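You operate a simulated robot arm through the tools that you are given. There is no shell and no other tool. Be economical: measure what you need, move in short steps, check, and stop when the job is done.

You run a simulated two-armed robot. Do the job below in one go: nothing can be reset, and whatever is moved stays where it is left.

TASK
Take the lid off the sample jar marked "A" on the top of the front bench and lay it down there.
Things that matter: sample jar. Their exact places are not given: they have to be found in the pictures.

Only the result counts: the job must be done as asked and must still hold three seconds after the hand-in. Knocking over, shifting, dropping, spilling or breaking anything else fails it. A push-on lid holds only when it is set on centred and level and pressed home; a screw cap is set on level and turned clockwise until tight.

THE ROBOT
Two 7-joint arms with two-finger parallel grippers on one trunk, on a base that drives. Base frame: it is fixed to the floor where the robot stands at the start and does not move with it; the origin is under the middle of the robot, x ahead of it, y to its left, z up. Readings come in mm, rad, newtons and seconds.
The left shoulder is at the start at [30, 119, 1010], the right one opposite. With the tool pointing down near the work surface each hand reaches from about 240 to 660 mm from the robot's upright axis, wherever it stands, measured 20 degrees to its own side. Payload 3.43 kg a hand.
Tool frame (each hand has its own): the origin (TCP) lies between the finger pads and is the grasp point; the fingertips stand 30 mm ahead of it; z points along the fingers, y is the line along which they close. The gripper opens to 94 mm. The fingers are 28 mm wide and 10 mm thick; the gripper's body (50 by 96 mm) begins 55 mm behind the TCP.
Orientation is that of the tool frame in the base frame, as a unit quaternion [w, x, y, z]. With the fingers straight down and closing along the base's y, the tool's x points along the base's -x, its y along +y and its z along -z.

THE INTERFACE
- The arms move only by the tool jog_arm. It takes "left_moves", "right_moves" or both (then of equal length, played together; a hand with none holds still); each is a list of rows, each a list of 7 numbers: the shift along the tool's x, y, z in cm, then the turn, a rotation vector about the tool's x, y, z in rad, then the gripper command, from -1 (shut) to 1 (fully open), values between in proportion. In form: [[x, y, z, ax, ay, az, hand], ...]. A call has 1 to 10 rows; each row is the pose to reach, as a shift and turn from the pose commanded when the call began, along the tool's axes at that moment. Rows are played at 5 a second. More than 50 mm and 0.15 rad between two rows, or a gripper value outside its range, and nothing of the call is played. A pose out of reach is approached as far as the arm can. The call stops where the force on the tool passes 40 N (or 10 N more than at its start, if that is more) or the arm is blocked; 0.2 s more then pass. The fingers move at their own pace (about 72 mm/s each) and stop on an object; they squeeze with about 27 N. The grip force told is the motor's: it shows also when the fingers shut on nothing. Time passes only in rows, and 0.2 s behind the last, so rows that repeat a pose let the fingers close. It gives the time, the measured TCP pose, the force on the tool (base axes), the opening and the grip force at its end, in the units of the frame above (readings bear some noise), with the torque about the TCP (base axes, N m) and any sound that the robot's microphone picked up.
- Cameras (640 x 400 px; columns grow to the right, rows downward): "scene" is now at [32.3, 15.5, 1700.8]; the picture's right is [0.24, -0.97, 0.00], its down [-0.85, -0.21, -0.49] and it looks along [0.47, 0.12, -0.87] (base axes); focal length 262 px, centre (320, 200). "left" rides on the left gripper at [76, -14, -102] in its tool frame; the picture's right is [0.18, 0.98, 0.00], its down [-0.75, 0.14, -0.64] and it looks along [-0.63, 0.12, 0.77] (tool axes); focal length 243 px, centre (320, 200). "right" rides on the right gripper at [76, 14, -102] in its tool frame; the picture's right is [-0.18, 0.98, 0.00], its down [-0.75, -0.14, -0.64] and it looks along [-0.63, -0.12, 0.77] (tool axes); focal length 243 px, centre (320, 200).
- camera(camera): a new picture of that camera. It takes no simulated time.
- lift_body(by): slides the trunk up (or, below 0, down) by that many mm; the arms and the scene camera ride with it, the base frame stays. It gives what a move gives, with no picture.
- roll_base(legs): drives the robot by 1 to 6 legs, each [ahead, turn to the left] in mm and rad, along the robot's own axes; the way and the turn of a leg run together, so that a leg with both is an arc; at most 1500 mm and 3.142 rad a leg. The arms and the cameras ride along, it lands a little off, and it stops where it bumps. It gives what a move gives.
- aim_head(pan, tilt): turns the head with the scene camera to pan (to the left, within 2.496 rad either way) and tilt (down, from -0.506 to 1.204), counted from straight ahead of the robot. It gives what a move gives.
- locate(camera, pixels): for up to 12 pixels [column, row] of the newest picture of that camera ("zoom" is the newest enlarged one), the place [x, y, z] in the base frame of the surface seen there, good to about 2 mm. It takes no simulated time.
- close_up(camera, box): a new picture of the part [left, top, right, bottom] of that camera's present view, enlarged. It takes no simulated time.
- hand_in(): hands the job in; it is judged then, once.

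Keep the steps short. Do not move on a guess: measure, check each grasp and each placing, and mend mistakes. In all there are 80 turns and 78 pictures (those below and enlarged ones count). Leave the grippers open and the arms clear of the work at the hand-in unless told otherwise, and finish with a single line.

The tools are called after ">>>" as name(argument=value, ...) on one line, values as JSON. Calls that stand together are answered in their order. jog_arm: Moves the arms, as the interface text tells. Its arguments: {"type":"object","properties":{"left_moves":{"type":"array","items":{"type":"array","items":{"type":"number"}}},"right_moves":{"type":"array","items":{"type":"array","items":{"type":"number"}}}},"required":[]} The other tools are called the same way: lift_body (by) slides the trunk up or down; roll_base (legs) drives the base; aim_head (pan, tilt) turns the head that bears the scene camera; camera (camera) takes a picture; locate (camera, pixels) gives the place of the surface under pixels of a picture; close_up (camera, box) takes an enlarged picture of a part of a camera's view; hand_in () hands the job in.

At the start:

```text
time_s: 0.0
left_tcp_pos: [372.3, 319.0, 1058.3]
left_ee_rot: [0.0, 0.0, 1.0, 0.0]
left_contact_force: [0.5, 0.5, -0.2]
left_moment: [-0.02, 0.03, 0.0]
left_width: 94.3
left_grip_force: 0.0
right_tcp_pos: [297.5, -4.6, 1112.6]
right_ee_rot: [-0.001, 0.0, 1.0, 0.0]
right_contact_force: [0.3, 0.0, -0.1]
right_moment: [0.0, 0.01, 0.03]
right_width: 94.2
right_grip_force: 0.1
trunk travel left (down, up): [-275.0, 135.0]
robot x, y, heading: [-0.9, 1.1, 0.0]
head pan, tilt: [0.241, 1.059]
```

scene: 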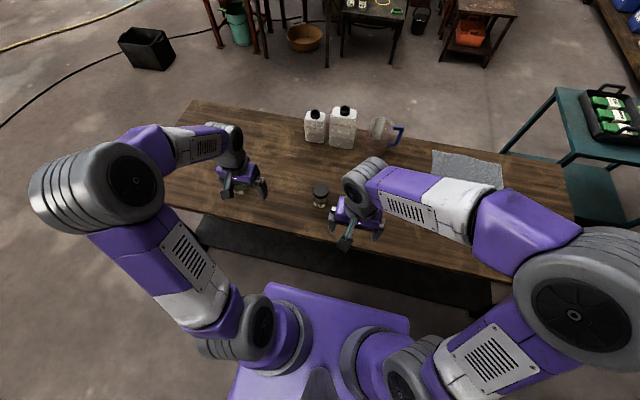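
right: 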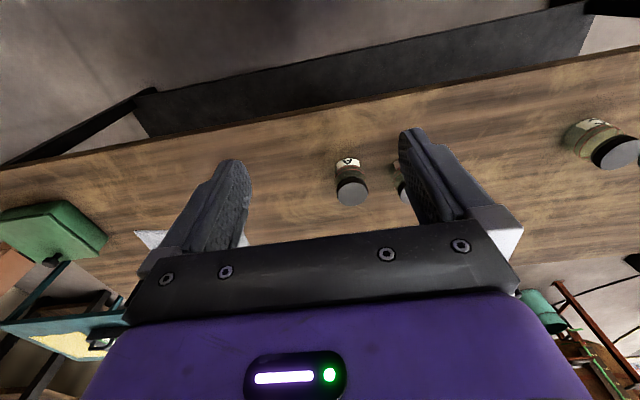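
left: 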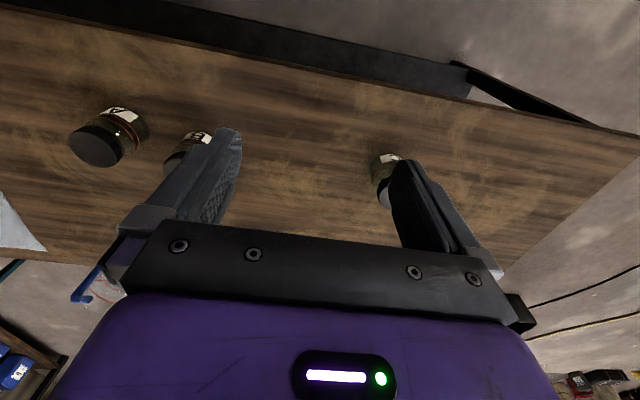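

I see several jars with labels; I enlarge both wrist views and the scene to read the marks.

>>> close_up(camera="left", box=[50, 80, 250, 205])

>>> close_up(camera="right", box=[300, 110, 640, 240])

>>> close_up(camera="left", box=[340, 130, 440, 220])

>>> close_up(camera="scene", box=[220, 160, 400, 260])

```text
3.20 times, centred on (150, 142) of left
```

zoom: 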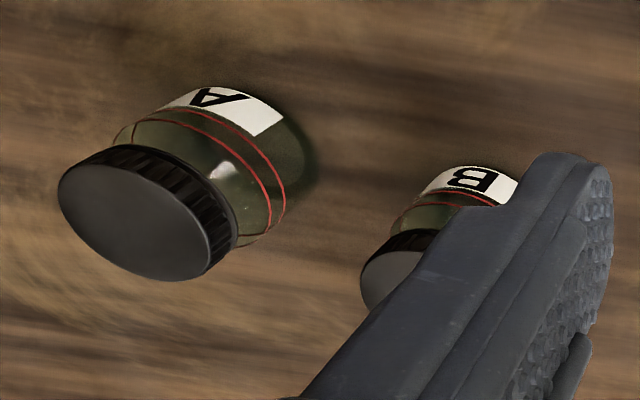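

```text
1.88 times, centred on (470, 175) of right
```

zoom: 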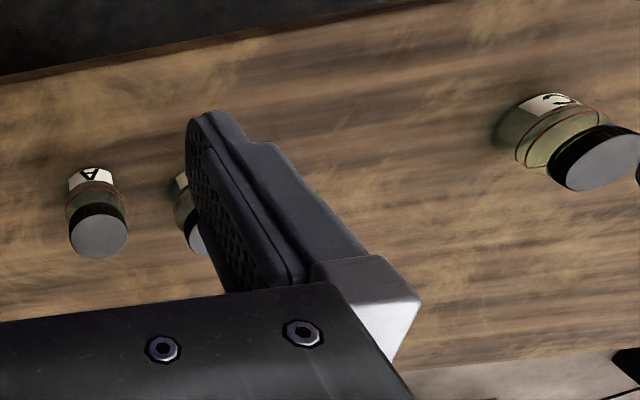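

```text
4.44 times, centred on (390, 175) of left
```

zoom: 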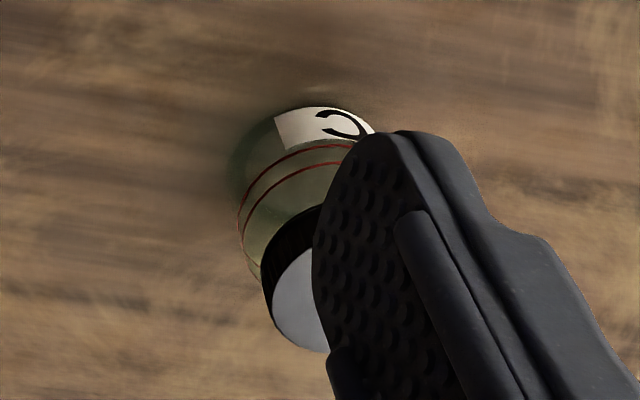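

```text
3.56 times, centred on (310, 210) of scene
```

zoom: 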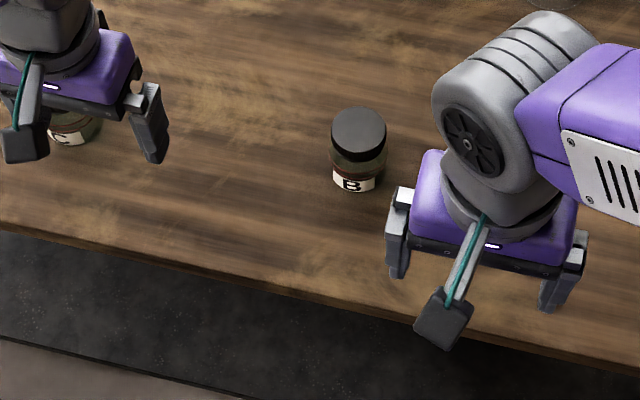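

Jar A is at left (108,137) and right (350,185). I measure its lid, body and the table, and jar B too.

>>> locate(camera="left", pixels=[[94, 147], [72, 143], [118, 152], [85, 130], [105, 163], [120, 110], [160, 100], [40, 120]])

>>> locate(camera="right", pixels=[[352, 192], [338, 190], [366, 190], [351, 180], [352, 203], [347, 163], [320, 160], [380, 150], [398, 190], [403, 197], [300, 200]])

>>> close_up(camera="right", box=[310, 140, 390, 220])

```text
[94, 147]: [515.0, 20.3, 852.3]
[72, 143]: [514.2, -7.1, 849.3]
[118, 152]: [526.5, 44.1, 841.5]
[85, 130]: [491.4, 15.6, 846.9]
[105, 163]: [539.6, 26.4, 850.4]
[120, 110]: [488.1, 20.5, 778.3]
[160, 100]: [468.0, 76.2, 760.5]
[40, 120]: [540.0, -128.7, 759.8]
```

```text
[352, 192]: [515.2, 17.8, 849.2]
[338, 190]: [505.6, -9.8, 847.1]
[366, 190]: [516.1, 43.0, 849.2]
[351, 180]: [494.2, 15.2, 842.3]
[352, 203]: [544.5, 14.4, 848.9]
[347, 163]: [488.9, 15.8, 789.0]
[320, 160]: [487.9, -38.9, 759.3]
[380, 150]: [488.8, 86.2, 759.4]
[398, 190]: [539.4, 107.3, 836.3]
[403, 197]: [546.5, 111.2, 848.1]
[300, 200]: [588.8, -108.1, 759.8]
```

```text
5.00 times, centred on (350, 180) of right
```

zoom: 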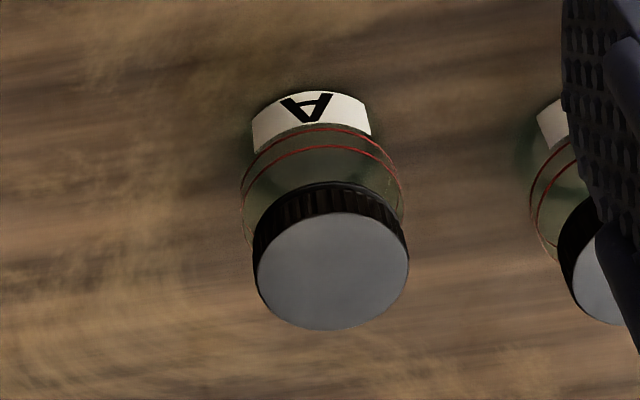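

Jar A's lid is centred near (517,17), top at z≈850; B stands ~95 mm to its left. I measure the bench's near edge and B's exact place, and look at the scene.

>>> locate(camera="scene", pixels=[[300, 230], [260, 220], [400, 255], [320, 190], [320, 206], [315, 120], [343, 120], [383, 130], [470, 170]])

>>> locate(camera="zoom", pixels=[[332, 270], [262, 270], [400, 270], [332, 218], [332, 322], [330, 190], [325, 208], [320, 160], [244, 195], [402, 190], [310, 110], [320, 92]])

```text
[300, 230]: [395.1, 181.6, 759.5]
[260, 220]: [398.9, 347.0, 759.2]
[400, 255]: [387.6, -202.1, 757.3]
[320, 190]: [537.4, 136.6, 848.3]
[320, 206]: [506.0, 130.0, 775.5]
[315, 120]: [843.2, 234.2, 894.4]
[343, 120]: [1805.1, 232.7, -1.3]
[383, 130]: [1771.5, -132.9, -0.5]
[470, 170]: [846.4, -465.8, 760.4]
```

```text
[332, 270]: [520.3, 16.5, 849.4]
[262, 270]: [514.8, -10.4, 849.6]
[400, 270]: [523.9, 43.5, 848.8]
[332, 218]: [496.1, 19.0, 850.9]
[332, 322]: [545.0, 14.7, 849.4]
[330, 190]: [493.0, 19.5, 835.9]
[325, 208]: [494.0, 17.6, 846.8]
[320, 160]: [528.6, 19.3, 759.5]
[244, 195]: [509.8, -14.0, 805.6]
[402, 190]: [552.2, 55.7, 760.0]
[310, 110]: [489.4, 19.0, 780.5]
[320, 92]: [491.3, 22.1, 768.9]
```

Plan: the right hand grips jar A's body from the right side (tool nearly level), and the left hand takes the lid from above. First both wrists yaw clockwise (+1.45 rad about tool z), with the right hand moving out to the right.

>>> jog_arm(right_moves=[[-1.23, -1.15, 0.32, 0, 0, 0.145, 1], [-2.46, -2.3, 0.64, 0, 0, 0.29, 1], [-3.69, -3.45, 0.96, 0, 0, 0.435, 1], [-4.92, -4.6, 1.28, 0, 0, 0.58, 1], [-6.15, -5.75, 1.6, 0, 0, 0.725, 1], [-7.38, -6.9, 1.92, 0, 0, 0.87, 1], [-8.61, -8.05, 2.24, 0, 0, 1.015, 1], [-9.84, -9.2, 2.56, 0, 0, 1.16, 1], [-11.07, -10.35, 2.88, 0, 0, 1.305, 1], [-12.3, -11.5, 3.2, 0, 0, 1.45, 1]], left_moves=[[0, 0, 0, 0, 0, 0.145, 1], [0, 0, 0, 0, 0, 0.29, 1], [0, 0, 0, 0, 0, 0.435, 1], [0, 0, 0, 0, 0, 0.58, 1], [0, 0, 0, 0, 0, 0.725, 1], [0, 0, 0, 0, 0, 0.87, 1], [0, 0, 0, 0, 0, 1.015, 1], [0, 0, 0, 0, 0, 1.16, 1], [0, 0, 0, 0, 0, 1.305, 1], [0, 0, 0, 0, 0, 1.45, 1]])

```text
time_s: 2.2
left_tcp_pos: [372.1, 320.0, 1057.6]
left_ee_rot: [0.0, 0.664, 0.748, 0.0]
left_contact_force: [0.7, -0.3, 0.2]
left_moment: [-0.03, -0.01, -0.01]
left_width: 94.2
left_grip_force: 0.0
right_tcp_pos: [420.4, -120.1, 1079.7]
right_ee_rot: [0.001, 0.664, 0.747, 0.0]
right_contact_force: [0.2, -0.2, -0.3]
right_moment: [0.0, 0.01, 0.01]
right_width: 94.0
right_grip_force: 0.0
trunk travel left (down, up): [-275.0, 135.0]
robot x, y, heading: [-1.2, -1.8, 0.002]
head pan, tilt: [0.241, 1.059]
```

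Both yaws went well. Now the right hand tilts so the fingers point left (20° below level) and descends to z≈950.

>>> jog_arm(right_moves=[[-0.176, 0.539, 1.444, -0.0258, 0.1339, 0.0368, 1], [-0.351, 1.078, 2.889, -0.0515, 0.2678, 0.0737, 1], [-0.527, 1.617, 4.333, -0.0773, 0.4017, 0.1105, 1], [-0.702, 2.156, 5.778, -0.103, 0.5356, 0.1474, 1], [-0.878, 2.694, 7.222, -0.1288, 0.6694, 0.1842, 1], [-1.053, 3.233, 8.667, -0.1545, 0.8033, 0.2211, 1], [-1.229, 3.772, 10.111, -0.1803, 0.9372, 0.2579, 1], [-1.404, 4.311, 11.556, -0.206, 1.0711, 0.2948, 1], [-1.58, 4.85, 13.0, -0.2318, 1.205, 0.3316, 1]])

>>> camera(camera="scene")

```text
time_s: 4.2
left_tcp_pos: [371.9, 318.7, 1057.1]
left_ee_rot: [0.001, 0.663, 0.749, 0.0]
left_contact_force: [0.1, 0.7, 0.6]
left_moment: [0.02, 0.02, 0.03]
left_width: 94.1
left_grip_force: 0.0
right_tcp_pos: [471.9, -130.7, 949.6]
right_ee_rot: [-0.351, 0.648, 0.5, 0.454]
right_contact_force: [-0.3, 0.7, 0.0]
right_moment: [-0.01, 0.02, 0.03]
right_width: 94.1
right_grip_force: 0.0
trunk travel left (down, up): [-275.0, 135.0]
robot x, y, heading: [-2.0, 0.0, -0.002]
head pan, tilt: [0.241, 1.059]
```

```text
69 pictures are left
```

scene: 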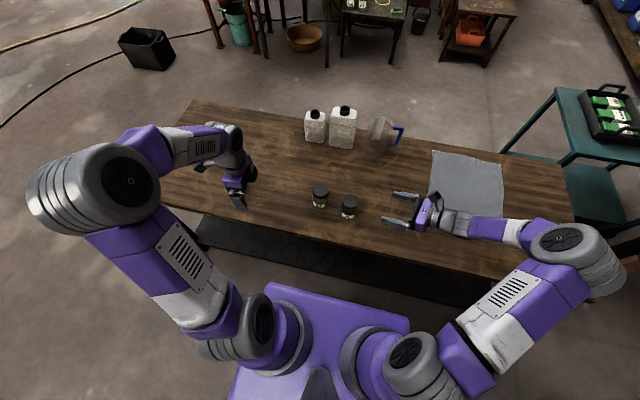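

The pose is good and jar A is now in the open at scene (349,205). I enlarge it to refine the centre of lid and body.

>>> close_up(camera="scene", box=[300, 175, 380, 225])

>>> camera(camera="right")

```text
8.00 times, centred on (340, 200) of scene
```

zoom: 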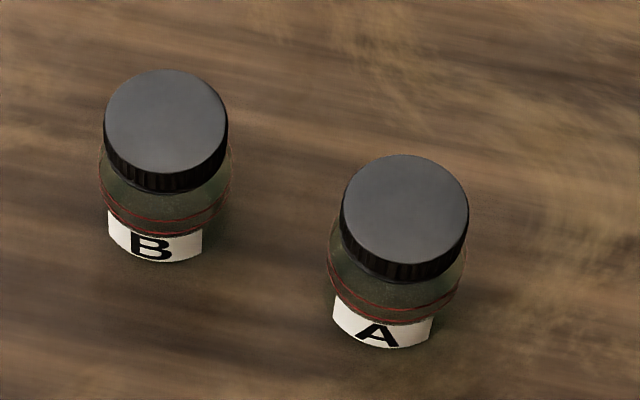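

```text
67 pictures are left
```

right: 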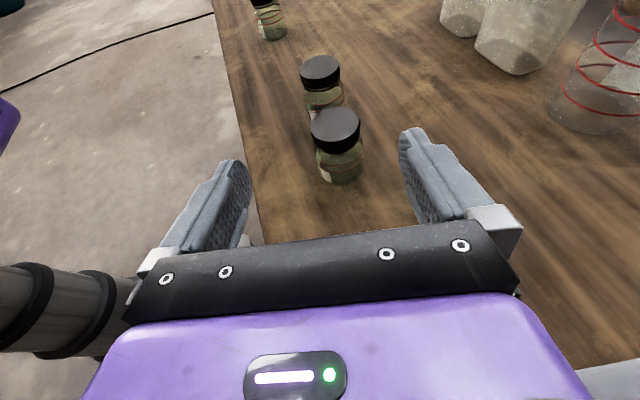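

>>> locate(camera="zoom", pixels=[[404, 210], [346, 210], [464, 210], [404, 158], [404, 260], [404, 272], [404, 276], [400, 300], [380, 345], [165, 120]])

>>> close_up(camera="right", box=[280, 80, 400, 200])

```text
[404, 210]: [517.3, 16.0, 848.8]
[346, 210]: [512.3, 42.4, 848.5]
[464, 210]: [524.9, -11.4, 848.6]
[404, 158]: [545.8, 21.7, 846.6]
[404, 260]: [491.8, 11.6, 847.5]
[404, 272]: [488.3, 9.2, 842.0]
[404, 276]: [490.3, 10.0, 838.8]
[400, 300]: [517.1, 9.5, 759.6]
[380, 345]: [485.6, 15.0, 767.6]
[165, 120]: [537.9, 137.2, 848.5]
```

```text
3.33 times, centred on (340, 140) of right
```

zoom: 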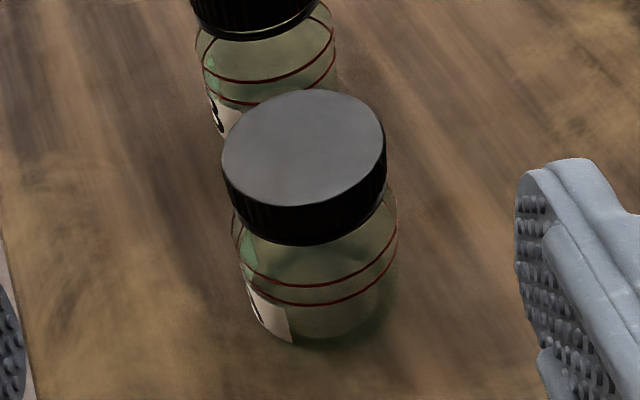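

The centre is (518,16), and B is 122 mm away. I measure the lid's lower rim and the body in this zoom.

>>> locate(camera="zoom", pixels=[[305, 206], [305, 225], [305, 236], [305, 242], [300, 250], [275, 330], [270, 305]])

```text
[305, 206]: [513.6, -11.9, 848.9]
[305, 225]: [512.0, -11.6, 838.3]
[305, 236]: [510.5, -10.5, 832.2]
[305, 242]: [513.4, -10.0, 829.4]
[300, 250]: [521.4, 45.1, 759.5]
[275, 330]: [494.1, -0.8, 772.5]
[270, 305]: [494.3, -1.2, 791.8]
```

Lid spans z 829–849. The right hand goes to a standoff 110 mm short of the jar on the approach line.

>>> jog_arm(right_moves=[[-2.0, 0.15, 1.66, 0, 0, 0, 1], [-4.0, 0.31, 3.32, 0, 0, 0, 1], [-6.0, 0.46, 4.99, 0, 0, 0, 1], [-8.0, 0.62, 6.65, 0, 0, 0, 1], [-10.0, 0.77, 8.31, 0, 0, 0, 1], [-10.0, 0.77, 8.31, 0, 0, 0, 1]])

>>> camera(camera="right")

```text
time_s: 5.6
left_tcp_pos: [371.5, 320.2, 1057.7]
left_ee_rot: [-0.001, 0.663, 0.748, -0.001]
left_contact_force: [-0.1, 0.2, 0.8]
left_moment: [0.0, 0.01, 0.03]
left_width: 94.3
left_grip_force: 0.1
right_tcp_pos: [487.9, -92.6, 827.1]
right_ee_rot: [-0.349, 0.649, 0.5, 0.454]
right_contact_force: [-0.1, 0.1, -0.3]
right_moment: [-0.02, 0.0, 0.0]
right_width: 94.1
right_grip_force: 0.2
trunk travel left (down, up): [-275.0, 135.0]
robot x, y, heading: [1.1, -2.8, -0.001]
head pan, tilt: [0.241, 1.059]
```

```text
65 pictures are left
```

right: 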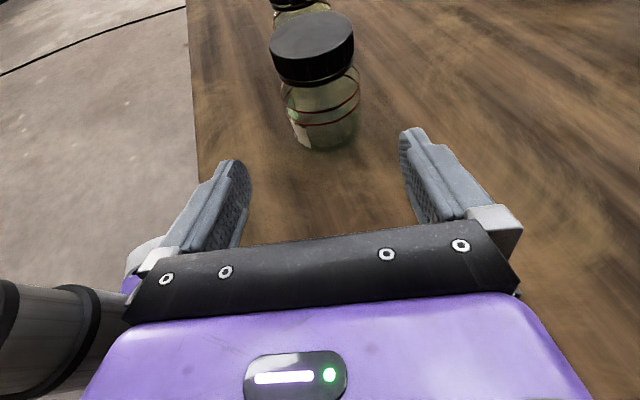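

Lined up. I advance 112 mm with the fingers open around the body.

>>> jog_arm(right_moves=[[0.03, 0.04, 2.25, 0, 0, 0, 1], [0.06, 0.07, 4.5, 0, 0, 0, 1], [0.09, 0.11, 6.76, 0, 0, 0, 1], [0.12, 0.14, 9.0, 0, 0, 0, 1], [0.15, 0.18, 11.27, 0, 0, 0, 1], [0.15, 0.18, 11.27, 0, 0, 0, 1]])

>>> camera(camera="right")

>>> close_up(camera="scene", box=[300, 160, 460, 260])

```text
time_s: 7.0
left_tcp_pos: [372.2, 319.2, 1058.0]
left_ee_rot: [0.0, 0.663, 0.748, 0.0]
left_contact_force: [-0.2, -0.5, -0.2]
left_moment: [0.05, 0.03, -0.02]
left_width: 94.0
left_grip_force: 0.1
right_tcp_pos: [517.1, 11.3, 790.9]
right_ee_rot: [-0.349, 0.65, 0.499, 0.455]
right_contact_force: [0.1, 0.1, -0.7]
right_moment: [0.02, -0.01, 0.01]
right_width: 94.2
right_grip_force: 0.0
trunk travel left (down, up): [-275.0, 135.0]
robot x, y, heading: [-2.5, -4.1, 0.004]
head pan, tilt: [0.241, 1.059]
```

```text
64 pictures are left
```

right: 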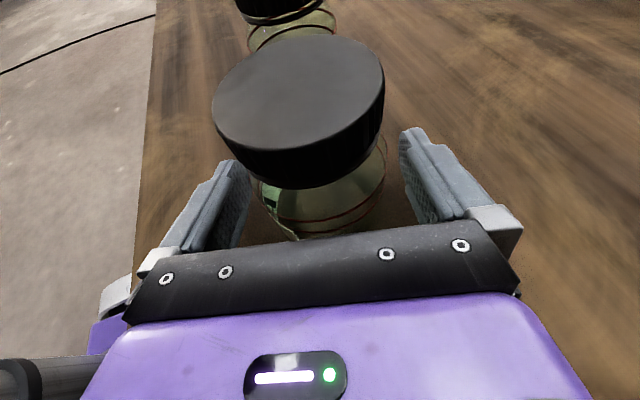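

```text
4.00 times, centred on (380, 210) of scene
```

zoom: 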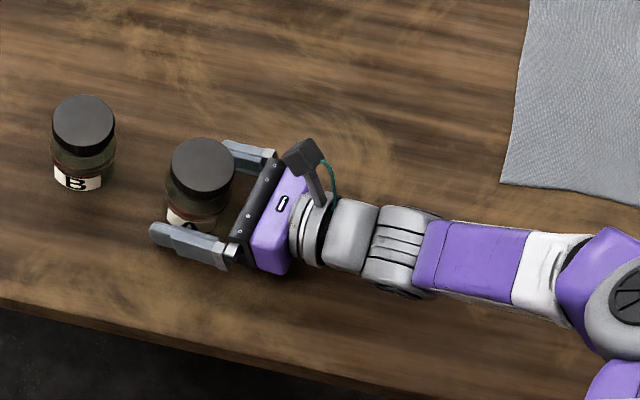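

The jar sits between the fingers. I close on the body.

>>> jog_arm(right_moves=[[0, 0, 0, 0, 0, 0, -1], [0, 0, 0, 0, 0, 0, -1], [0, 0, 0, 0, 0, 0, -1], [0, 0, 0, 0, 0, 0, -1]])

>>> close_up(camera="scene", box=[300, 160, 460, 260])

```text
time_s: 8.0
left_tcp_pos: [372.7, 319.3, 1056.8]
left_ee_rot: [0.0, 0.663, 0.749, 0.0]
left_contact_force: [-0.3, 1.4, 0.2]
left_moment: [0.01, -0.04, 0.0]
left_width: 93.9
left_grip_force: 0.1
right_tcp_pos: [518.8, 11.7, 791.7]
right_ee_rot: [-0.349, 0.65, 0.5, 0.453]
right_contact_force: [0.7, 0.7, 0.7]
right_moment: [0.01, -0.01, 0.0]
right_width: 68.7
right_grip_force: 26.8
trunk travel left (down, up): [-275.0, 135.0]
robot x, y, heading: [-3.3, 0.9, 0.003]
head pan, tilt: [0.241, 1.059]
```

```text
4.00 times, centred on (380, 210) of scene
```

zoom: 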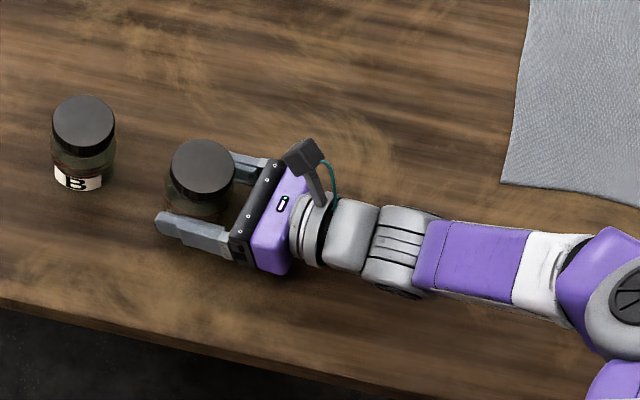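

The body is held (68.7 mm, 26.8 N). I re-measure the lid centre.

>>> close_up(camera="scene", box=[330, 182, 378, 222])

```text
10.00 times, centred on (354, 202) of scene
```

zoom: 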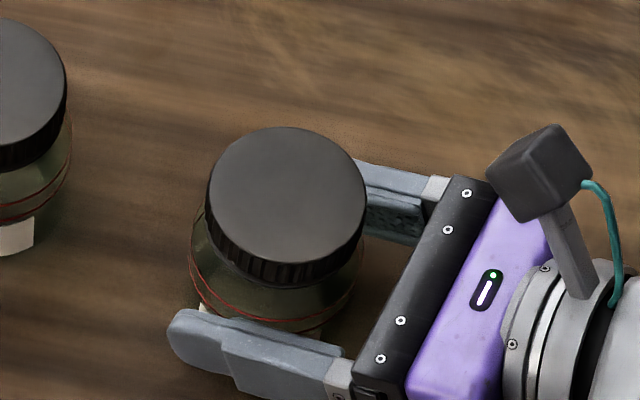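

>>> locate(camera="zoom", pixels=[[286, 195], [213, 195], [361, 195], [286, 132], [286, 258], [540, 165], [265, 135], [345, 165]])

```text
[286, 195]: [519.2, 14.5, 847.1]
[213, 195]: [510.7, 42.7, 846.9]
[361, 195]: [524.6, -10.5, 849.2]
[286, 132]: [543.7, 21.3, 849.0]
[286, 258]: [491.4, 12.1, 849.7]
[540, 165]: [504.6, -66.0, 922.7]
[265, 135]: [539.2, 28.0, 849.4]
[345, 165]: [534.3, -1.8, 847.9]
```

The lid is still at (518,16). The left hand moves to above it at z≈960, yawing a further 0.65 rad clockwise to leave room for unscrewing.

>>> jog_arm(left_moves=[[-3.18, 1.09, 0.97, 0, 0, 0.065, 1], [-6.36, 2.18, 1.94, 0, 0, 0.13, 1], [-9.54, 3.28, 2.91, 0, 0, 0.195, 1], [-12.72, 4.37, 3.88, 0, 0, 0.26, 1], [-15.9, 5.46, 4.85, 0, 0, 0.325, 1], [-19.09, 6.55, 5.82, 0, 0, 0.39, 1], [-22.27, 7.64, 6.79, 0, 0, 0.455, 1], [-25.45, 8.74, 7.76, 0, 0, 0.52, 1], [-28.63, 9.83, 8.73, 0, 0, 0.585, 1], [-31.81, 10.92, 9.7, 0, 0, 0.65, 1]])

>>> camera(camera="left")

>>> camera(camera="scene")

```text
time_s: 10.2
left_tcp_pos: [518.3, 15.0, 962.1]
left_ee_rot: [-0.001, 0.868, 0.497, 0.0]
left_contact_force: [-0.4, -1.2, -0.3]
left_moment: [0.02, 0.02, 0.0]
left_width: 94.1
left_grip_force: 0.0
right_tcp_pos: [519.1, 10.7, 792.0]
right_ee_rot: [-0.35, 0.649, 0.499, 0.455]
right_contact_force: [0.6, -1.1, 1.0]
right_moment: [-0.04, 0.02, 0.05]
right_width: 68.5
right_grip_force: 26.6
trunk travel left (down, up): [-275.0, 135.0]
robot x, y, heading: [0.9, -5.6, 0.0]
head pan, tilt: [0.241, 1.059]
```

```text
60 pictures are left
```

left: 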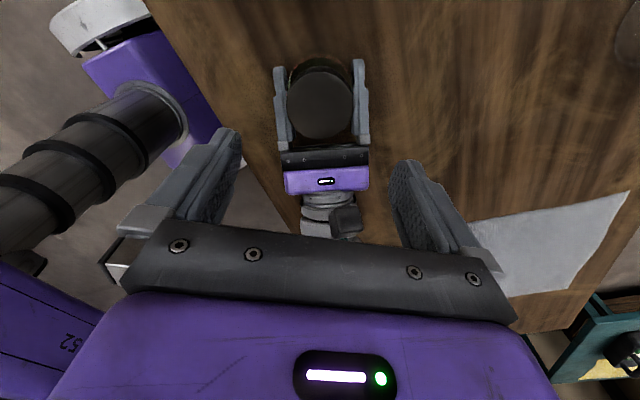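

```text
59 pictures are left
```

scene: 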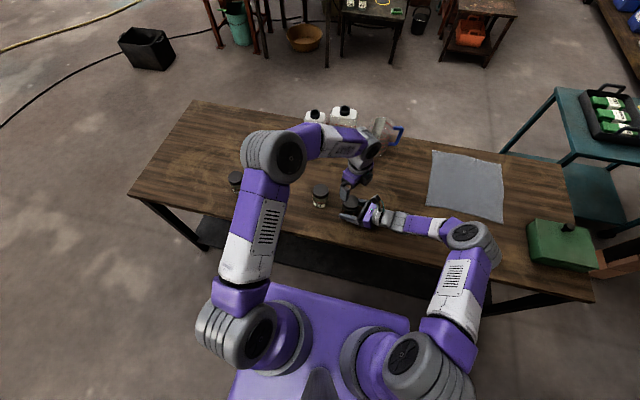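

The left hand stands centred over the lid. I lower it 100 mm to TCP z≈862 (tips at lid's lower rim) with the opening reduced to ~75 mm.

>>> jog_arm(left_moves=[[0, 0, 2.5, 0, 0, 0, 0.6], [0.05, 0, 5.0, 0, 0, 0, 0.6], [0.05, 0, 7.0, 0, 0, 0, 0.6], [0.08, 0, 8.5, 0, 0, 0, 0.6], [0.08, 0, 10.0, 0, 0, 0, 0.6], [0.08, 0, 10.0, 0, 0, 0, 0.6]])

>>> camera(camera="left")

>>> close_up(camera="scene", box=[290, 150, 430, 250])

>>> camera(camera="right")

```text
time_s: 11.6
left_tcp_pos: [518.8, 17.2, 861.1]
left_ee_rot: [0.0, 0.868, 0.497, 0.0]
left_contact_force: [0.0, 0.1, 0.6]
left_moment: [-0.04, -0.02, 0.02]
left_width: 75.2
left_grip_force: 0.1
right_tcp_pos: [518.7, 11.7, 791.3]
right_ee_rot: [-0.349, 0.65, 0.5, 0.454]
right_contact_force: [-0.4, 1.4, 0.7]
right_moment: [0.04, 0.06, 0.01]
right_width: 68.7
right_grip_force: 27.2
trunk travel left (down, up): [-275.0, 135.0]
robot x, y, heading: [0.2, 0.5, -0.001]
head pan, tilt: [0.241, 1.059]
```

```text
58 pictures are left
```

left: 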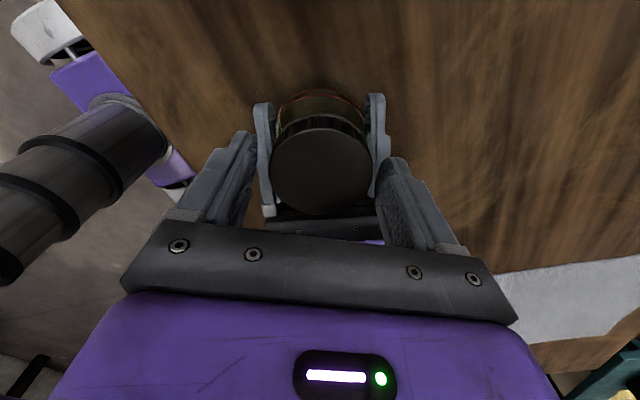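

```text
4.00 times, centred on (360, 200) of scene
```

zoom: 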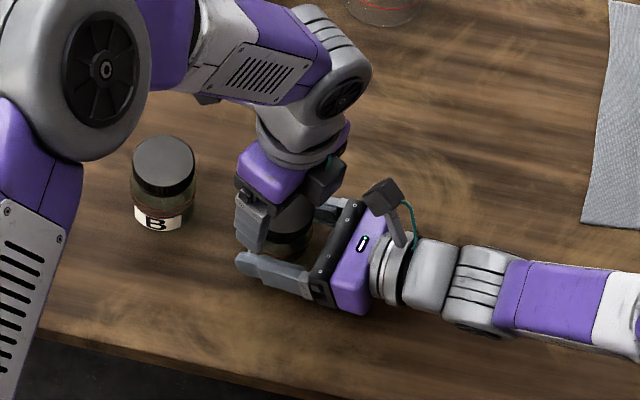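

```text
56 pictures are left
```

right: 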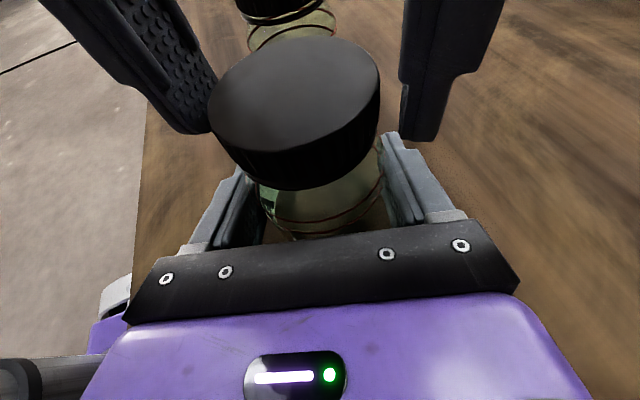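

The fingers straddle the lid. I close the left hand on it.

>>> jog_arm(left_moves=[[0, 0, 0, 0, 0, 0, -1], [0, 0, 0, 0, 0, 0, -1], [0, 0, 0, 0, 0, 0, -1], [0, 0, 0, 0, 0, 0, -1]])

>>> camera(camera="right")

```text
time_s: 12.6
left_tcp_pos: [518.2, 17.7, 860.6]
left_ee_rot: [0.001, 0.867, 0.498, 0.0]
left_contact_force: [5.0, -0.7, -0.9]
left_moment: [-0.02, -0.1, 0.03]
left_width: 57.3
left_grip_force: 26.5
right_tcp_pos: [516.7, 11.6, 791.3]
right_ee_rot: [-0.349, 0.65, 0.499, 0.455]
right_contact_force: [-4.3, -0.1, 1.9]
right_moment: [-0.06, -0.17, 0.05]
right_width: 68.7
right_grip_force: 27.0
trunk travel left (down, up): [-275.0, 135.0]
robot x, y, heading: [0.3, 1.2, 0.001]
head pan, tilt: [0.241, 1.059]
```

```text
55 pictures are left
```

right: 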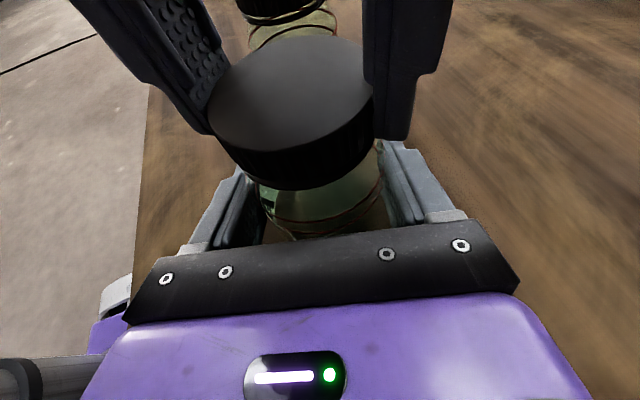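

Lid held (57.3 mm, 26.5 N). A small trial turn counter-clockwise (−0.3 rad about tool z), reading the torque.

>>> jog_arm(left_moves=[[0, 0, 0, 0, 0, -0.1, -1], [0, 0, 0, 0, 0, -0.2, -1], [0, 0, 0, 0, 0, -0.3, -1]])

>>> camera(camera="right")

```text
time_s: 13.4
left_tcp_pos: [519.7, 17.8, 860.2]
left_ee_rot: [0.0, 0.782, 0.623, 0.001]
left_contact_force: [4.7, -0.7, -0.5]
left_moment: [-0.03, -0.09, -0.02]
left_width: 57.3
left_grip_force: 27.4
right_tcp_pos: [517.4, 12.0, 792.3]
right_ee_rot: [-0.348, 0.651, 0.499, 0.455]
right_contact_force: [-4.8, 1.2, 1.1]
right_moment: [0.02, -0.11, 0.06]
right_width: 69.0
right_grip_force: 27.2
trunk travel left (down, up): [-275.0, 135.0]
robot x, y, heading: [1.2, -1.6, 0.001]
head pan, tilt: [0.241, 1.059]
```

```text
54 pictures are left
```

right: 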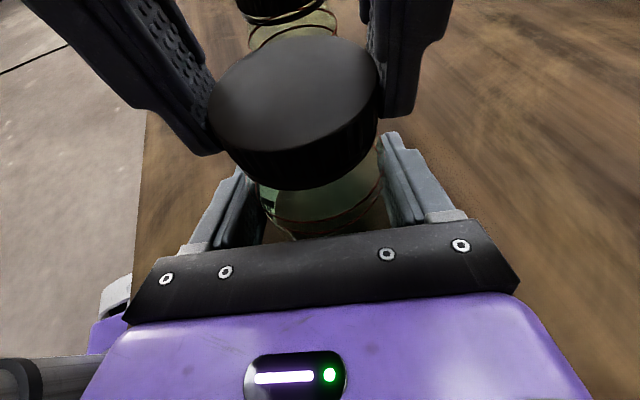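

It turned with almost no torque. I test with a gentle 3 mm pull to tell screw from push-on.

>>> jog_arm(left_moves=[[0, 0, -0.1, 0, 0, 0, -1], [0, 0, -0.2, 0, 0, 0, -1], [0, 0, -0.3, 0, 0, 0, -1], [0, 0, -0.3, 0, 0, 0, -1]])

>>> close_up(camera="right", box=[180, 20, 420, 250])

```text
time_s: 14.4
left_tcp_pos: [520.0, 18.3, 862.4]
left_ee_rot: [0.0, 0.783, 0.622, 0.0]
left_contact_force: [11.4, 2.4, -13.8]
left_moment: [0.08, -0.55, -0.02]
left_width: 57.2
left_grip_force: 26.7
right_tcp_pos: [518.7, 13.1, 792.7]
right_ee_rot: [-0.351, 0.648, 0.5, 0.455]
right_contact_force: [-11.8, -3.1, 13.8]
right_moment: [0.27, -0.19, 0.06]
right_width: 68.9
right_grip_force: 26.7
trunk travel left (down, up): [-275.0, 135.0]
robot x, y, heading: [-1.0, -0.5, -0.002]
head pan, tilt: [0.241, 1.059]
```

```text
1.74 times, centred on (300, 135) of right
```

zoom: 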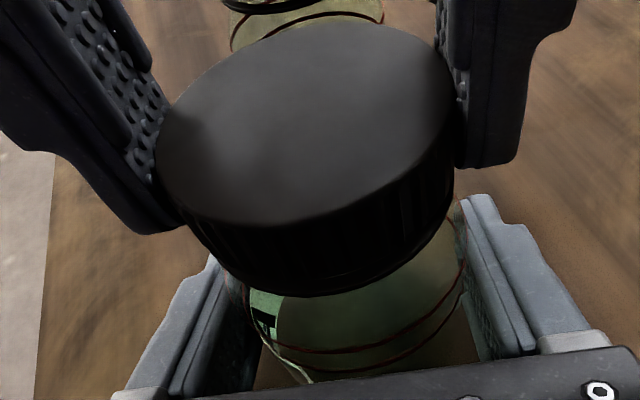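

It resists at 14 N, so likely threaded. I ease the pull off and keep unscrewing −0.9 rad.

>>> jog_arm(left_moves=[[0, 0, 0.25, 0, 0, 0, -1], [0, 0, 0.25, 0, 0, -0.13, -1], [0, 0, 0.25, 0, 0, -0.26, -1], [0, 0, 0.25, 0, 0, -0.39, -1], [0, 0, 0.22, 0, 0, -0.52, -1], [0, 0, 0.22, 0, 0, -0.65, -1], [0, 0, 0.2, 0, 0, -0.78, -1], [0, 0, 0.2, 0, 0, -0.9, -1]])

>>> close_up(camera="right", box=[180, 20, 420, 250])

```text
time_s: 16.2
left_tcp_pos: [519.1, 17.6, 862.1]
left_ee_rot: [-0.001, 0.434, 0.901, 0.0]
left_contact_force: [2.0, -1.7, -1.5]
left_moment: [-0.11, -0.13, 0.0]
left_width: 57.1
left_grip_force: 27.1
right_tcp_pos: [517.9, 11.3, 790.8]
right_ee_rot: [-0.349, 0.65, 0.5, 0.454]
right_contact_force: [-2.4, 0.6, 2.1]
right_moment: [-0.05, 0.05, 0.03]
right_width: 69.2
right_grip_force: 27.1
trunk travel left (down, up): [-275.0, 135.0]
robot x, y, heading: [1.1, -0.2, -0.0]
head pan, tilt: [0.241, 1.059]
```

```text
1.74 times, centred on (300, 135) of right
```

zoom: 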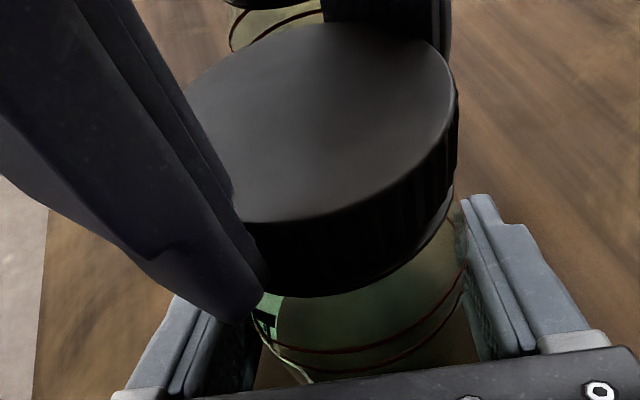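

Turned ~1.2 rad in all. Another gentle pull test.

>>> jog_arm(left_moves=[[0, 0, -0.1, 0, 0, 0, -1], [0, 0, -0.2, 0, 0, 0, -1], [0, 0, -0.3, 0, 0, 0, -1], [0, 0, -0.3, 0, 0, 0, -1]])

```text
time_s: 17.2
left_tcp_pos: [517.7, 18.0, 863.5]
left_ee_rot: [0.0, 0.436, 0.9, 0.0]
left_contact_force: [8.0, -3.9, -19.5]
left_moment: [-0.02, -0.46, 0.05]
left_width: 57.1
left_grip_force: 27.0
right_tcp_pos: [518.5, 12.1, 794.0]
right_ee_rot: [-0.351, 0.648, 0.499, 0.456]
right_contact_force: [-7.9, 3.4, 18.4]
right_moment: [-0.17, -0.1, 0.03]
right_width: 68.7
right_grip_force: 26.6
trunk travel left (down, up): [-275.0, 135.0]
robot x, y, heading: [-0.5, -0.5, 0.0]
head pan, tilt: [0.241, 1.059]
```

Still threaded on. I relax the pull, open slightly (66 mm, as the right gripper's body is close), and turn the hand back for a new bite.

>>> jog_arm(left_moves=[[0, 0, 0.3, 0, 0, 0, -1], [0, 0, 0.25, 0, 0, 0, 0.4], [0, 0, 0.25, 0, 0, 0, 0.4], [0, 0, 0.25, 0, 0, 0.14, 0.4], [0, 0, 0.25, 0, 0, 0.28, 0.4], [0, 0, 0.25, 0, 0, 0.42, 0.4], [0, 0, 0.25, 0, 0, 0.56, 0.4], [0, 0, 0.25, 0, 0, 0.7, 0.4], [0, 0, 0.25, 0, 0, 0.84, 0.4], [0, 0, 0.25, 0, 0, 0.98, 0.4]])

>>> jog_arm(left_moves=[[0, 0, 0, 0, 0, 0.14, 0.4], [0, 0, 0, 0, 0, 0.22, 0.4], [0, 0, 0, 0, 0, 0.22, -1], [0, 0, 0, 0, 0, 0.22, -1], [0, 0, 0, 0, 0, 0.22, -1]])

>>> close_up(camera="right", box=[180, 20, 420, 250])

```text
time_s: 19.4
left_tcp_pos: [517.8, 17.3, 861.6]
left_ee_rot: [0.0, 0.809, 0.588, 0.0]
left_contact_force: [0.0, -0.5, 0.0]
left_moment: [0.0, 0.0, -0.01]
left_width: 65.8
left_grip_force: 0.0
right_tcp_pos: [518.0, 11.3, 791.5]
right_ee_rot: [-0.349, 0.65, 0.499, 0.454]
right_contact_force: [0.7, 0.0, -0.7]
right_moment: [0.0, -0.03, 0.0]
right_width: 69.0
right_grip_force: 26.7
trunk travel left (down, up): [-275.0, 135.0]
robot x, y, heading: [1.4, 1.7, 0.002]
head pan, tilt: [0.241, 1.059]
```

```text
time_s: 20.6
left_tcp_pos: [519.0, 16.1, 862.0]
left_ee_rot: [0.001, 0.868, 0.497, 0.0]
left_contact_force: [7.5, -1.3, -2.6]
left_moment: [-0.01, -0.2, -0.01]
left_width: 57.5
left_grip_force: 26.8
right_tcp_pos: [518.1, 12.5, 791.1]
right_ee_rot: [-0.35, 0.649, 0.5, 0.454]
right_contact_force: [-8.7, 0.6, 1.7]
right_moment: [-0.03, -0.34, 0.03]
right_width: 68.6
right_grip_force: 27.0
trunk travel left (down, up): [-275.0, 135.0]
robot x, y, heading: [-0.8, 0.1, -0.002]
head pan, tilt: [0.241, 1.059]
```

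```text
1.74 times, centred on (300, 135) of right
```

zoom: 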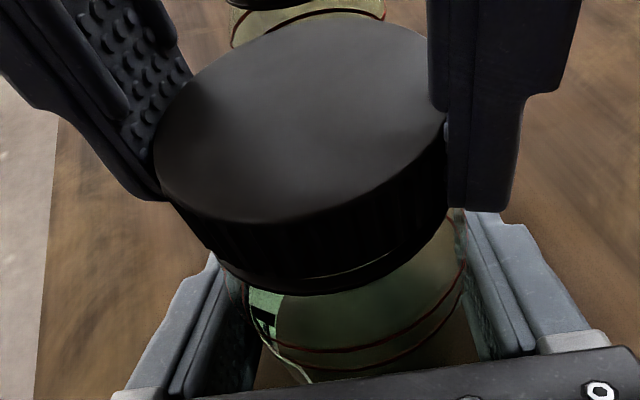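

Gripped anew. Unscrewing again by 1.2 rad with a 1 mm rise, then a small pull.

>>> jog_arm(left_moves=[[0, 0, 0, 0, 0, -0.14, -1], [0, 0, -0.02, 0, 0, -0.28, -1], [0, 0, -0.04, 0, 0, -0.42, -1], [0, 0, -0.05, 0, 0, -0.56, -1], [0, 0, -0.06, 0, 0, -0.7, -1], [0, 0, -0.07, 0, 0, -0.84, -1], [0, 0, -0.08, 0, 0, -0.98, -1], [0, 0, -0.1, 0, 0, -1.12, -1], [0, 0, -0.1, 0, 0, -1.2, -1]])

>>> jog_arm(left_moves=[[0, 0, -0.1, 0, 0, 0, -1], [0, 0, -0.2, 0, 0, 0, -1], [0, 0, -0.3, 0, 0, 0, -1], [0, 0, -0.3, 0, 0, 0, -1]])

>>> close_up(camera="right", box=[180, 20, 420, 250])

```text
time_s: 22.6
left_tcp_pos: [518.4, 16.8, 864.2]
left_ee_rot: [0.0, 0.434, 0.901, 0.0]
left_contact_force: [12.8, -3.9, -10.0]
left_moment: [-0.19, -0.52, 0.02]
left_width: 57.6
left_grip_force: 26.6
right_tcp_pos: [517.2, 11.0, 792.8]
right_ee_rot: [-0.35, 0.649, 0.5, 0.455]
right_contact_force: [-10.7, 3.7, 9.5]
right_moment: [-0.09, -0.32, 0.04]
right_width: 68.6
right_grip_force: 27.4
trunk travel left (down, up): [-275.0, 135.0]
robot x, y, heading: [0.1, 0.8, 0.002]
head pan, tilt: [0.241, 1.059]
```

```text
time_s: 23.6
left_tcp_pos: [518.6, 15.5, 865.2]
left_ee_rot: [-0.001, 0.435, 0.9, 0.0]
left_contact_force: [11.2, -2.3, -20.8]
left_moment: [-0.2, -0.63, 0.02]
left_width: 57.6
left_grip_force: 27.5
right_tcp_pos: [519.1, 11.3, 792.5]
right_ee_rot: [-0.351, 0.649, 0.499, 0.456]
right_contact_force: [-11.2, 2.2, 19.1]
right_moment: [0.15, -0.14, 0.03]
right_width: 68.7
right_grip_force: 26.5
trunk travel left (down, up): [-275.0, 135.0]
robot x, y, heading: [-0.7, 2.1, -0.005]
head pan, tilt: [0.241, 1.059]
```

```text
1.74 times, centred on (300, 135) of right
```

zoom: 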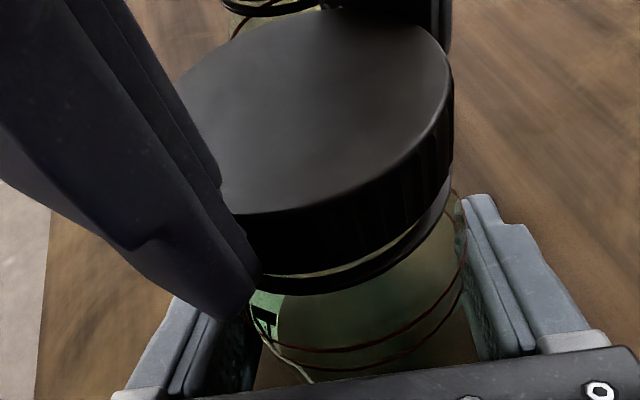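

A gap now shows under the lid: it is rising on the thread. Another bite.

>>> jog_arm(left_moves=[[0, 0, 0.25, 0, 0, 0, -1], [0, 0, 0.2, 0, 0, 0, 0.4], [0, 0, 0.2, 0, 0, 0, 0.4], [0, 0, 0.2, 0, 0, 0.14, 0.4], [0, 0, 0.2, 0, 0, 0.28, 0.4], [0, 0, 0.2, 0, 0, 0.42, 0.4], [0, 0, 0.2, 0, 0, 0.56, 0.4], [0, 0, 0.2, 0, 0, 0.7, 0.4], [0, 0, 0.2, 0, 0, 0.84, 0.4], [0, 0, 0.2, 0, 0, 0.98, 0.4]])

>>> jog_arm(left_moves=[[0, 0, 0, 0, 0, 0.14, 0.4], [0, 0, 0, 0, 0, 0.22, 0.4], [0, 0, 0, 0, 0, 0.22, -1], [0, 0, 0, 0, 0, 0.22, -1], [0, 0, 0, 0, 0, 0.22, -1]])

>>> jog_arm(left_moves=[[0, 0, 0, 0, 0, -0.14, -1], [0, 0, -0.02, 0, 0, -0.28, -1], [0, 0, -0.04, 0, 0, -0.42, -1], [0, 0, -0.05, 0, 0, -0.56, -1], [0, 0, -0.06, 0, 0, -0.7, -1], [0, 0, -0.07, 0, 0, -0.84, -1], [0, 0, -0.08, 0, 0, -0.98, -1], [0, 0, -0.1, 0, 0, -1.12, -1], [0, 0, -0.1, 0, 0, -1.2, -1]])

>>> jog_arm(left_moves=[[0, 0, -0.1, 0, 0, 0, -1], [0, 0, -0.2, 0, 0, 0, -1], [0, 0, -0.2, 0, 0, 0, -1]])

>>> close_up(camera="right", box=[180, 20, 420, 250])

```text
time_s: 25.8
left_tcp_pos: [517.9, 16.8, 863.5]
left_ee_rot: [0.0, 0.809, 0.588, 0.0]
left_contact_force: [0.2, -0.4, 0.2]
left_moment: [0.03, 0.0, 0.0]
left_width: 65.9
left_grip_force: 0.0
right_tcp_pos: [518.1, 11.6, 791.5]
right_ee_rot: [-0.35, 0.649, 0.5, 0.454]
right_contact_force: [0.1, -0.4, -1.2]
right_moment: [-0.01, -0.02, -0.02]
right_width: 68.5
right_grip_force: 27.1
trunk travel left (down, up): [-275.0, 135.0]
robot x, y, heading: [0.1, 0.3, 0.0]
head pan, tilt: [0.241, 1.059]
```

```text
time_s: 27.0
left_tcp_pos: [518.1, 17.3, 863.8]
left_ee_rot: [0.001, 0.867, 0.498, 0.001]
left_contact_force: [3.8, -0.7, -0.6]
left_moment: [-0.04, -0.08, -0.02]
left_width: 58.0
left_grip_force: 27.1
right_tcp_pos: [518.0, 10.4, 791.7]
right_ee_rot: [-0.349, 0.65, 0.5, 0.454]
right_contact_force: [-4.6, 1.0, 0.2]
right_moment: [-0.05, -0.17, 0.04]
right_width: 68.7
right_grip_force: 26.5
trunk travel left (down, up): [-275.0, 135.0]
robot x, y, heading: [-1.4, -3.0, 0.002]
head pan, tilt: [0.241, 1.059]
```

```text
time_s: 29.0
left_tcp_pos: [518.6, 18.4, 865.5]
left_ee_rot: [-0.001, 0.434, 0.901, 0.0]
left_contact_force: [0.4, -0.1, -0.1]
left_moment: [-0.03, -0.03, -0.02]
left_width: 57.9
left_grip_force: 27.0
right_tcp_pos: [517.7, 11.3, 792.0]
right_ee_rot: [-0.35, 0.649, 0.499, 0.455]
right_contact_force: [0.0, 1.0, -0.8]
right_moment: [-0.02, -0.01, 0.0]
right_width: 68.7
right_grip_force: 27.5
trunk travel left (down, up): [-275.0, 135.0]
robot x, y, heading: [2.7, -2.1, 0.004]
head pan, tilt: [0.241, 1.059]
```

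```text
time_s: 29.8
left_tcp_pos: [518.2, 17.0, 867.7]
left_ee_rot: [0.0, 0.436, 0.9, 0.0]
left_contact_force: [-0.8, 0.8, -0.3]
left_moment: [0.03, -0.02, -0.04]
left_width: 58.0
left_grip_force: 27.1
right_tcp_pos: [518.2, 11.0, 790.6]
right_ee_rot: [-0.349, 0.65, 0.499, 0.455]
right_contact_force: [-0.8, 0.0, -1.6]
right_moment: [0.01, 0.02, 0.0]
right_width: 68.6
right_grip_force: 27.3
trunk travel left (down, up): [-275.0, 135.0]
robot x, y, heading: [-3.0, -1.0, 0.002]
head pan, tilt: [0.241, 1.059]
```

```text
1.74 times, centred on (300, 135) of right
```

zoom: 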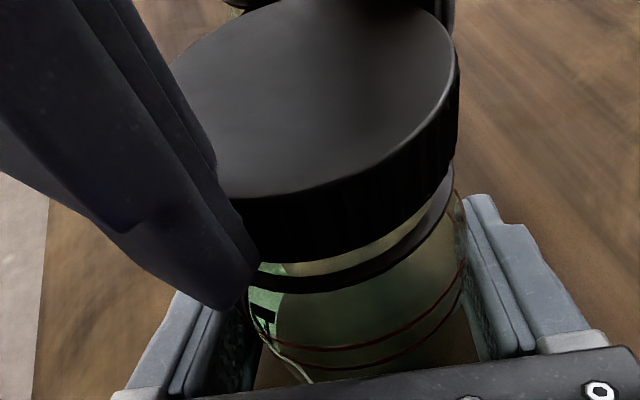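

Forces are now zero: the lid is free. I lift it straight up 80 mm.

>>> jog_arm(left_moves=[[0, 0, -0.5, 0, 0, 0, -1], [0, 0, -1.0, 0, 0, 0, -1], [0, 0, -2.0, 0, 0, 0, -1], [0, 0, -4.0, 0, 0, 0, -1], [0, 0, -6.0, 0, 0, 0, -1], [0, 0, -8.0, 0, 0, 0, -1]])

>>> camera(camera="right")

>>> camera(camera="scene")

```text
time_s: 31.2
left_tcp_pos: [519.3, 17.4, 946.2]
left_ee_rot: [0.0, 0.435, 0.901, -0.001]
left_contact_force: [0.2, 0.0, 0.2]
left_moment: [0.02, 0.01, 0.01]
left_width: 57.8
left_grip_force: 27.3
right_tcp_pos: [518.0, 11.0, 792.2]
right_ee_rot: [-0.349, 0.65, 0.5, 0.454]
right_contact_force: [0.9, -0.1, -0.6]
right_moment: [-0.03, 0.02, 0.0]
right_width: 68.7
right_grip_force: 27.0
trunk travel left (down, up): [-275.0, 135.0]
robot x, y, heading: [-0.2, 1.9, 0.003]
head pan, tilt: [0.241, 1.059]
```

```text
48 pictures are left
```

right: 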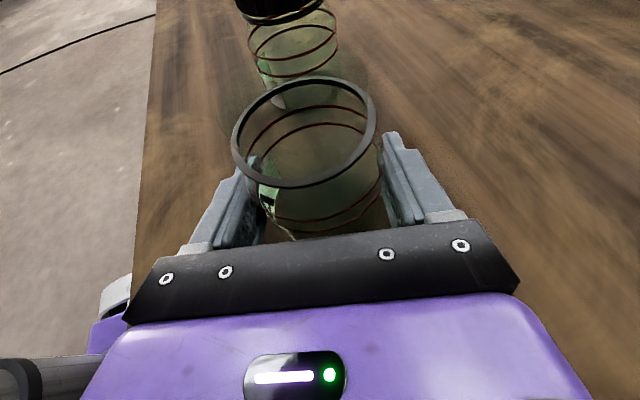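

```text
47 pictures are left
```

scene: 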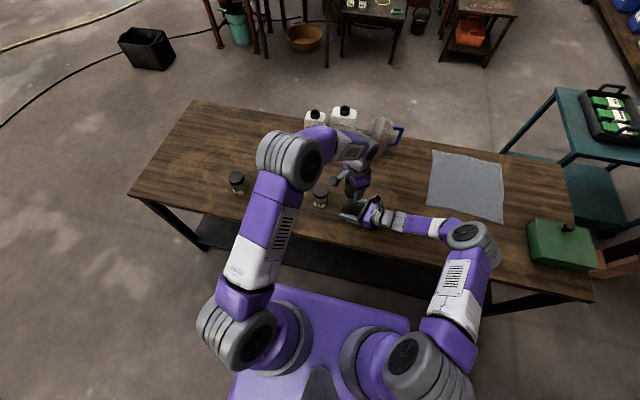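

The lid is off. I look for a free place on the bench between B and C.

>>> locate(camera="scene", pixels=[[236, 178], [320, 187], [280, 195], [265, 180], [290, 200]])

>>> close_up(camera="scene", box=[200, 130, 420, 260])

```text
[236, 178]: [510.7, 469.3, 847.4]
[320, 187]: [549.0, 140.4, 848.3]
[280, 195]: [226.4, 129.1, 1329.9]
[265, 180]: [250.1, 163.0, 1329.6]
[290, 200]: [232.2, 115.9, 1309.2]
```

```text
2.91 times, centred on (310, 195) of scene
```

zoom: 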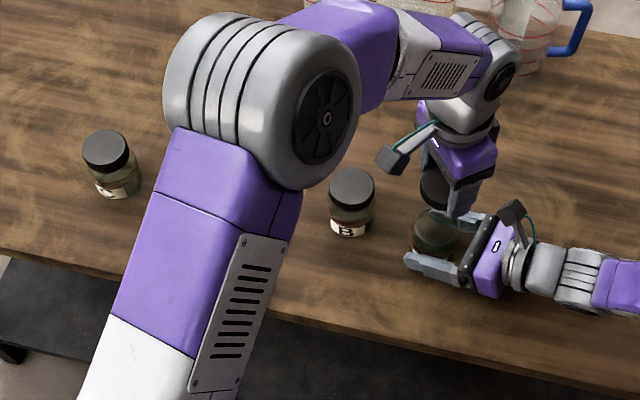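

The spot (500,300) is clear on the bench (160+ mm from B and C). I carry the lid there at height.

>>> jog_arm(left_moves=[[2.92, 2.01, 0, 0, 0, 0.06, -1], [5.84, 4.03, 0, 0, 0, 0.12, -1], [8.76, 6.04, 0, 0, 0, 0.18, -1], [11.68, 8.05, 0, 0, 0, 0.24, -1], [14.6, 10.07, 0, 0, 0, 0.3, -1], [17.53, 12.08, 0, 0, 0, 0.36, -1], [20.45, 14.1, 0, 0, 0, 0.42, -1], [23.37, 16.11, 0, 0, 0, 0.48, -1], [23.37, 16.11, 0, 0, 0, 0.48, -1]])

>>> camera(camera="left")

>>> camera(camera="scene")

```text
time_s: 33.2
left_tcp_pos: [497.2, 302.3, 948.0]
left_ee_rot: [0.0, 0.637, 0.771, 0.001]
left_contact_force: [0.4, -0.5, -0.1]
left_moment: [0.02, 0.0, 0.0]
left_width: 58.0
left_grip_force: 27.1
right_tcp_pos: [519.0, 10.9, 790.7]
right_ee_rot: [-0.349, 0.65, 0.5, 0.453]
right_contact_force: [0.2, -0.1, -0.8]
right_moment: [-0.01, -0.02, -0.02]
right_width: 68.8
right_grip_force: 27.2
trunk travel left (down, up): [-275.0, 135.0]
robot x, y, heading: [0.1, -0.0, 0.001]
head pan, tilt: [0.241, 1.059]
```

```text
45 pictures are left
```

left: 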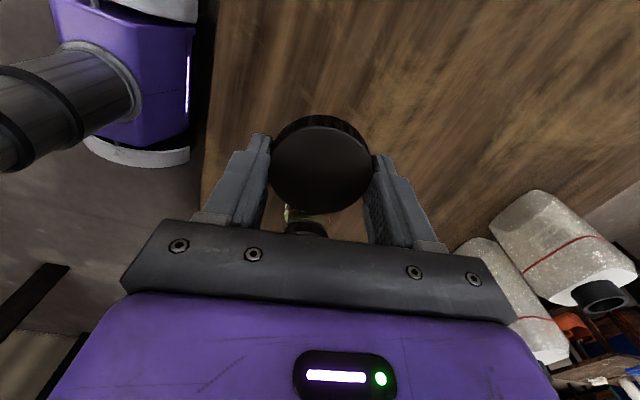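

```text
44 pictures are left
```

scene: 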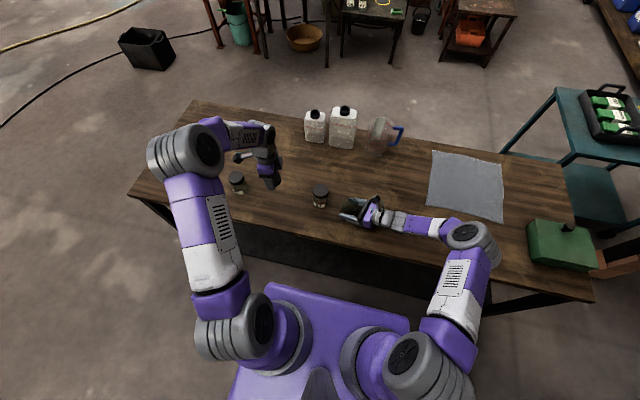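

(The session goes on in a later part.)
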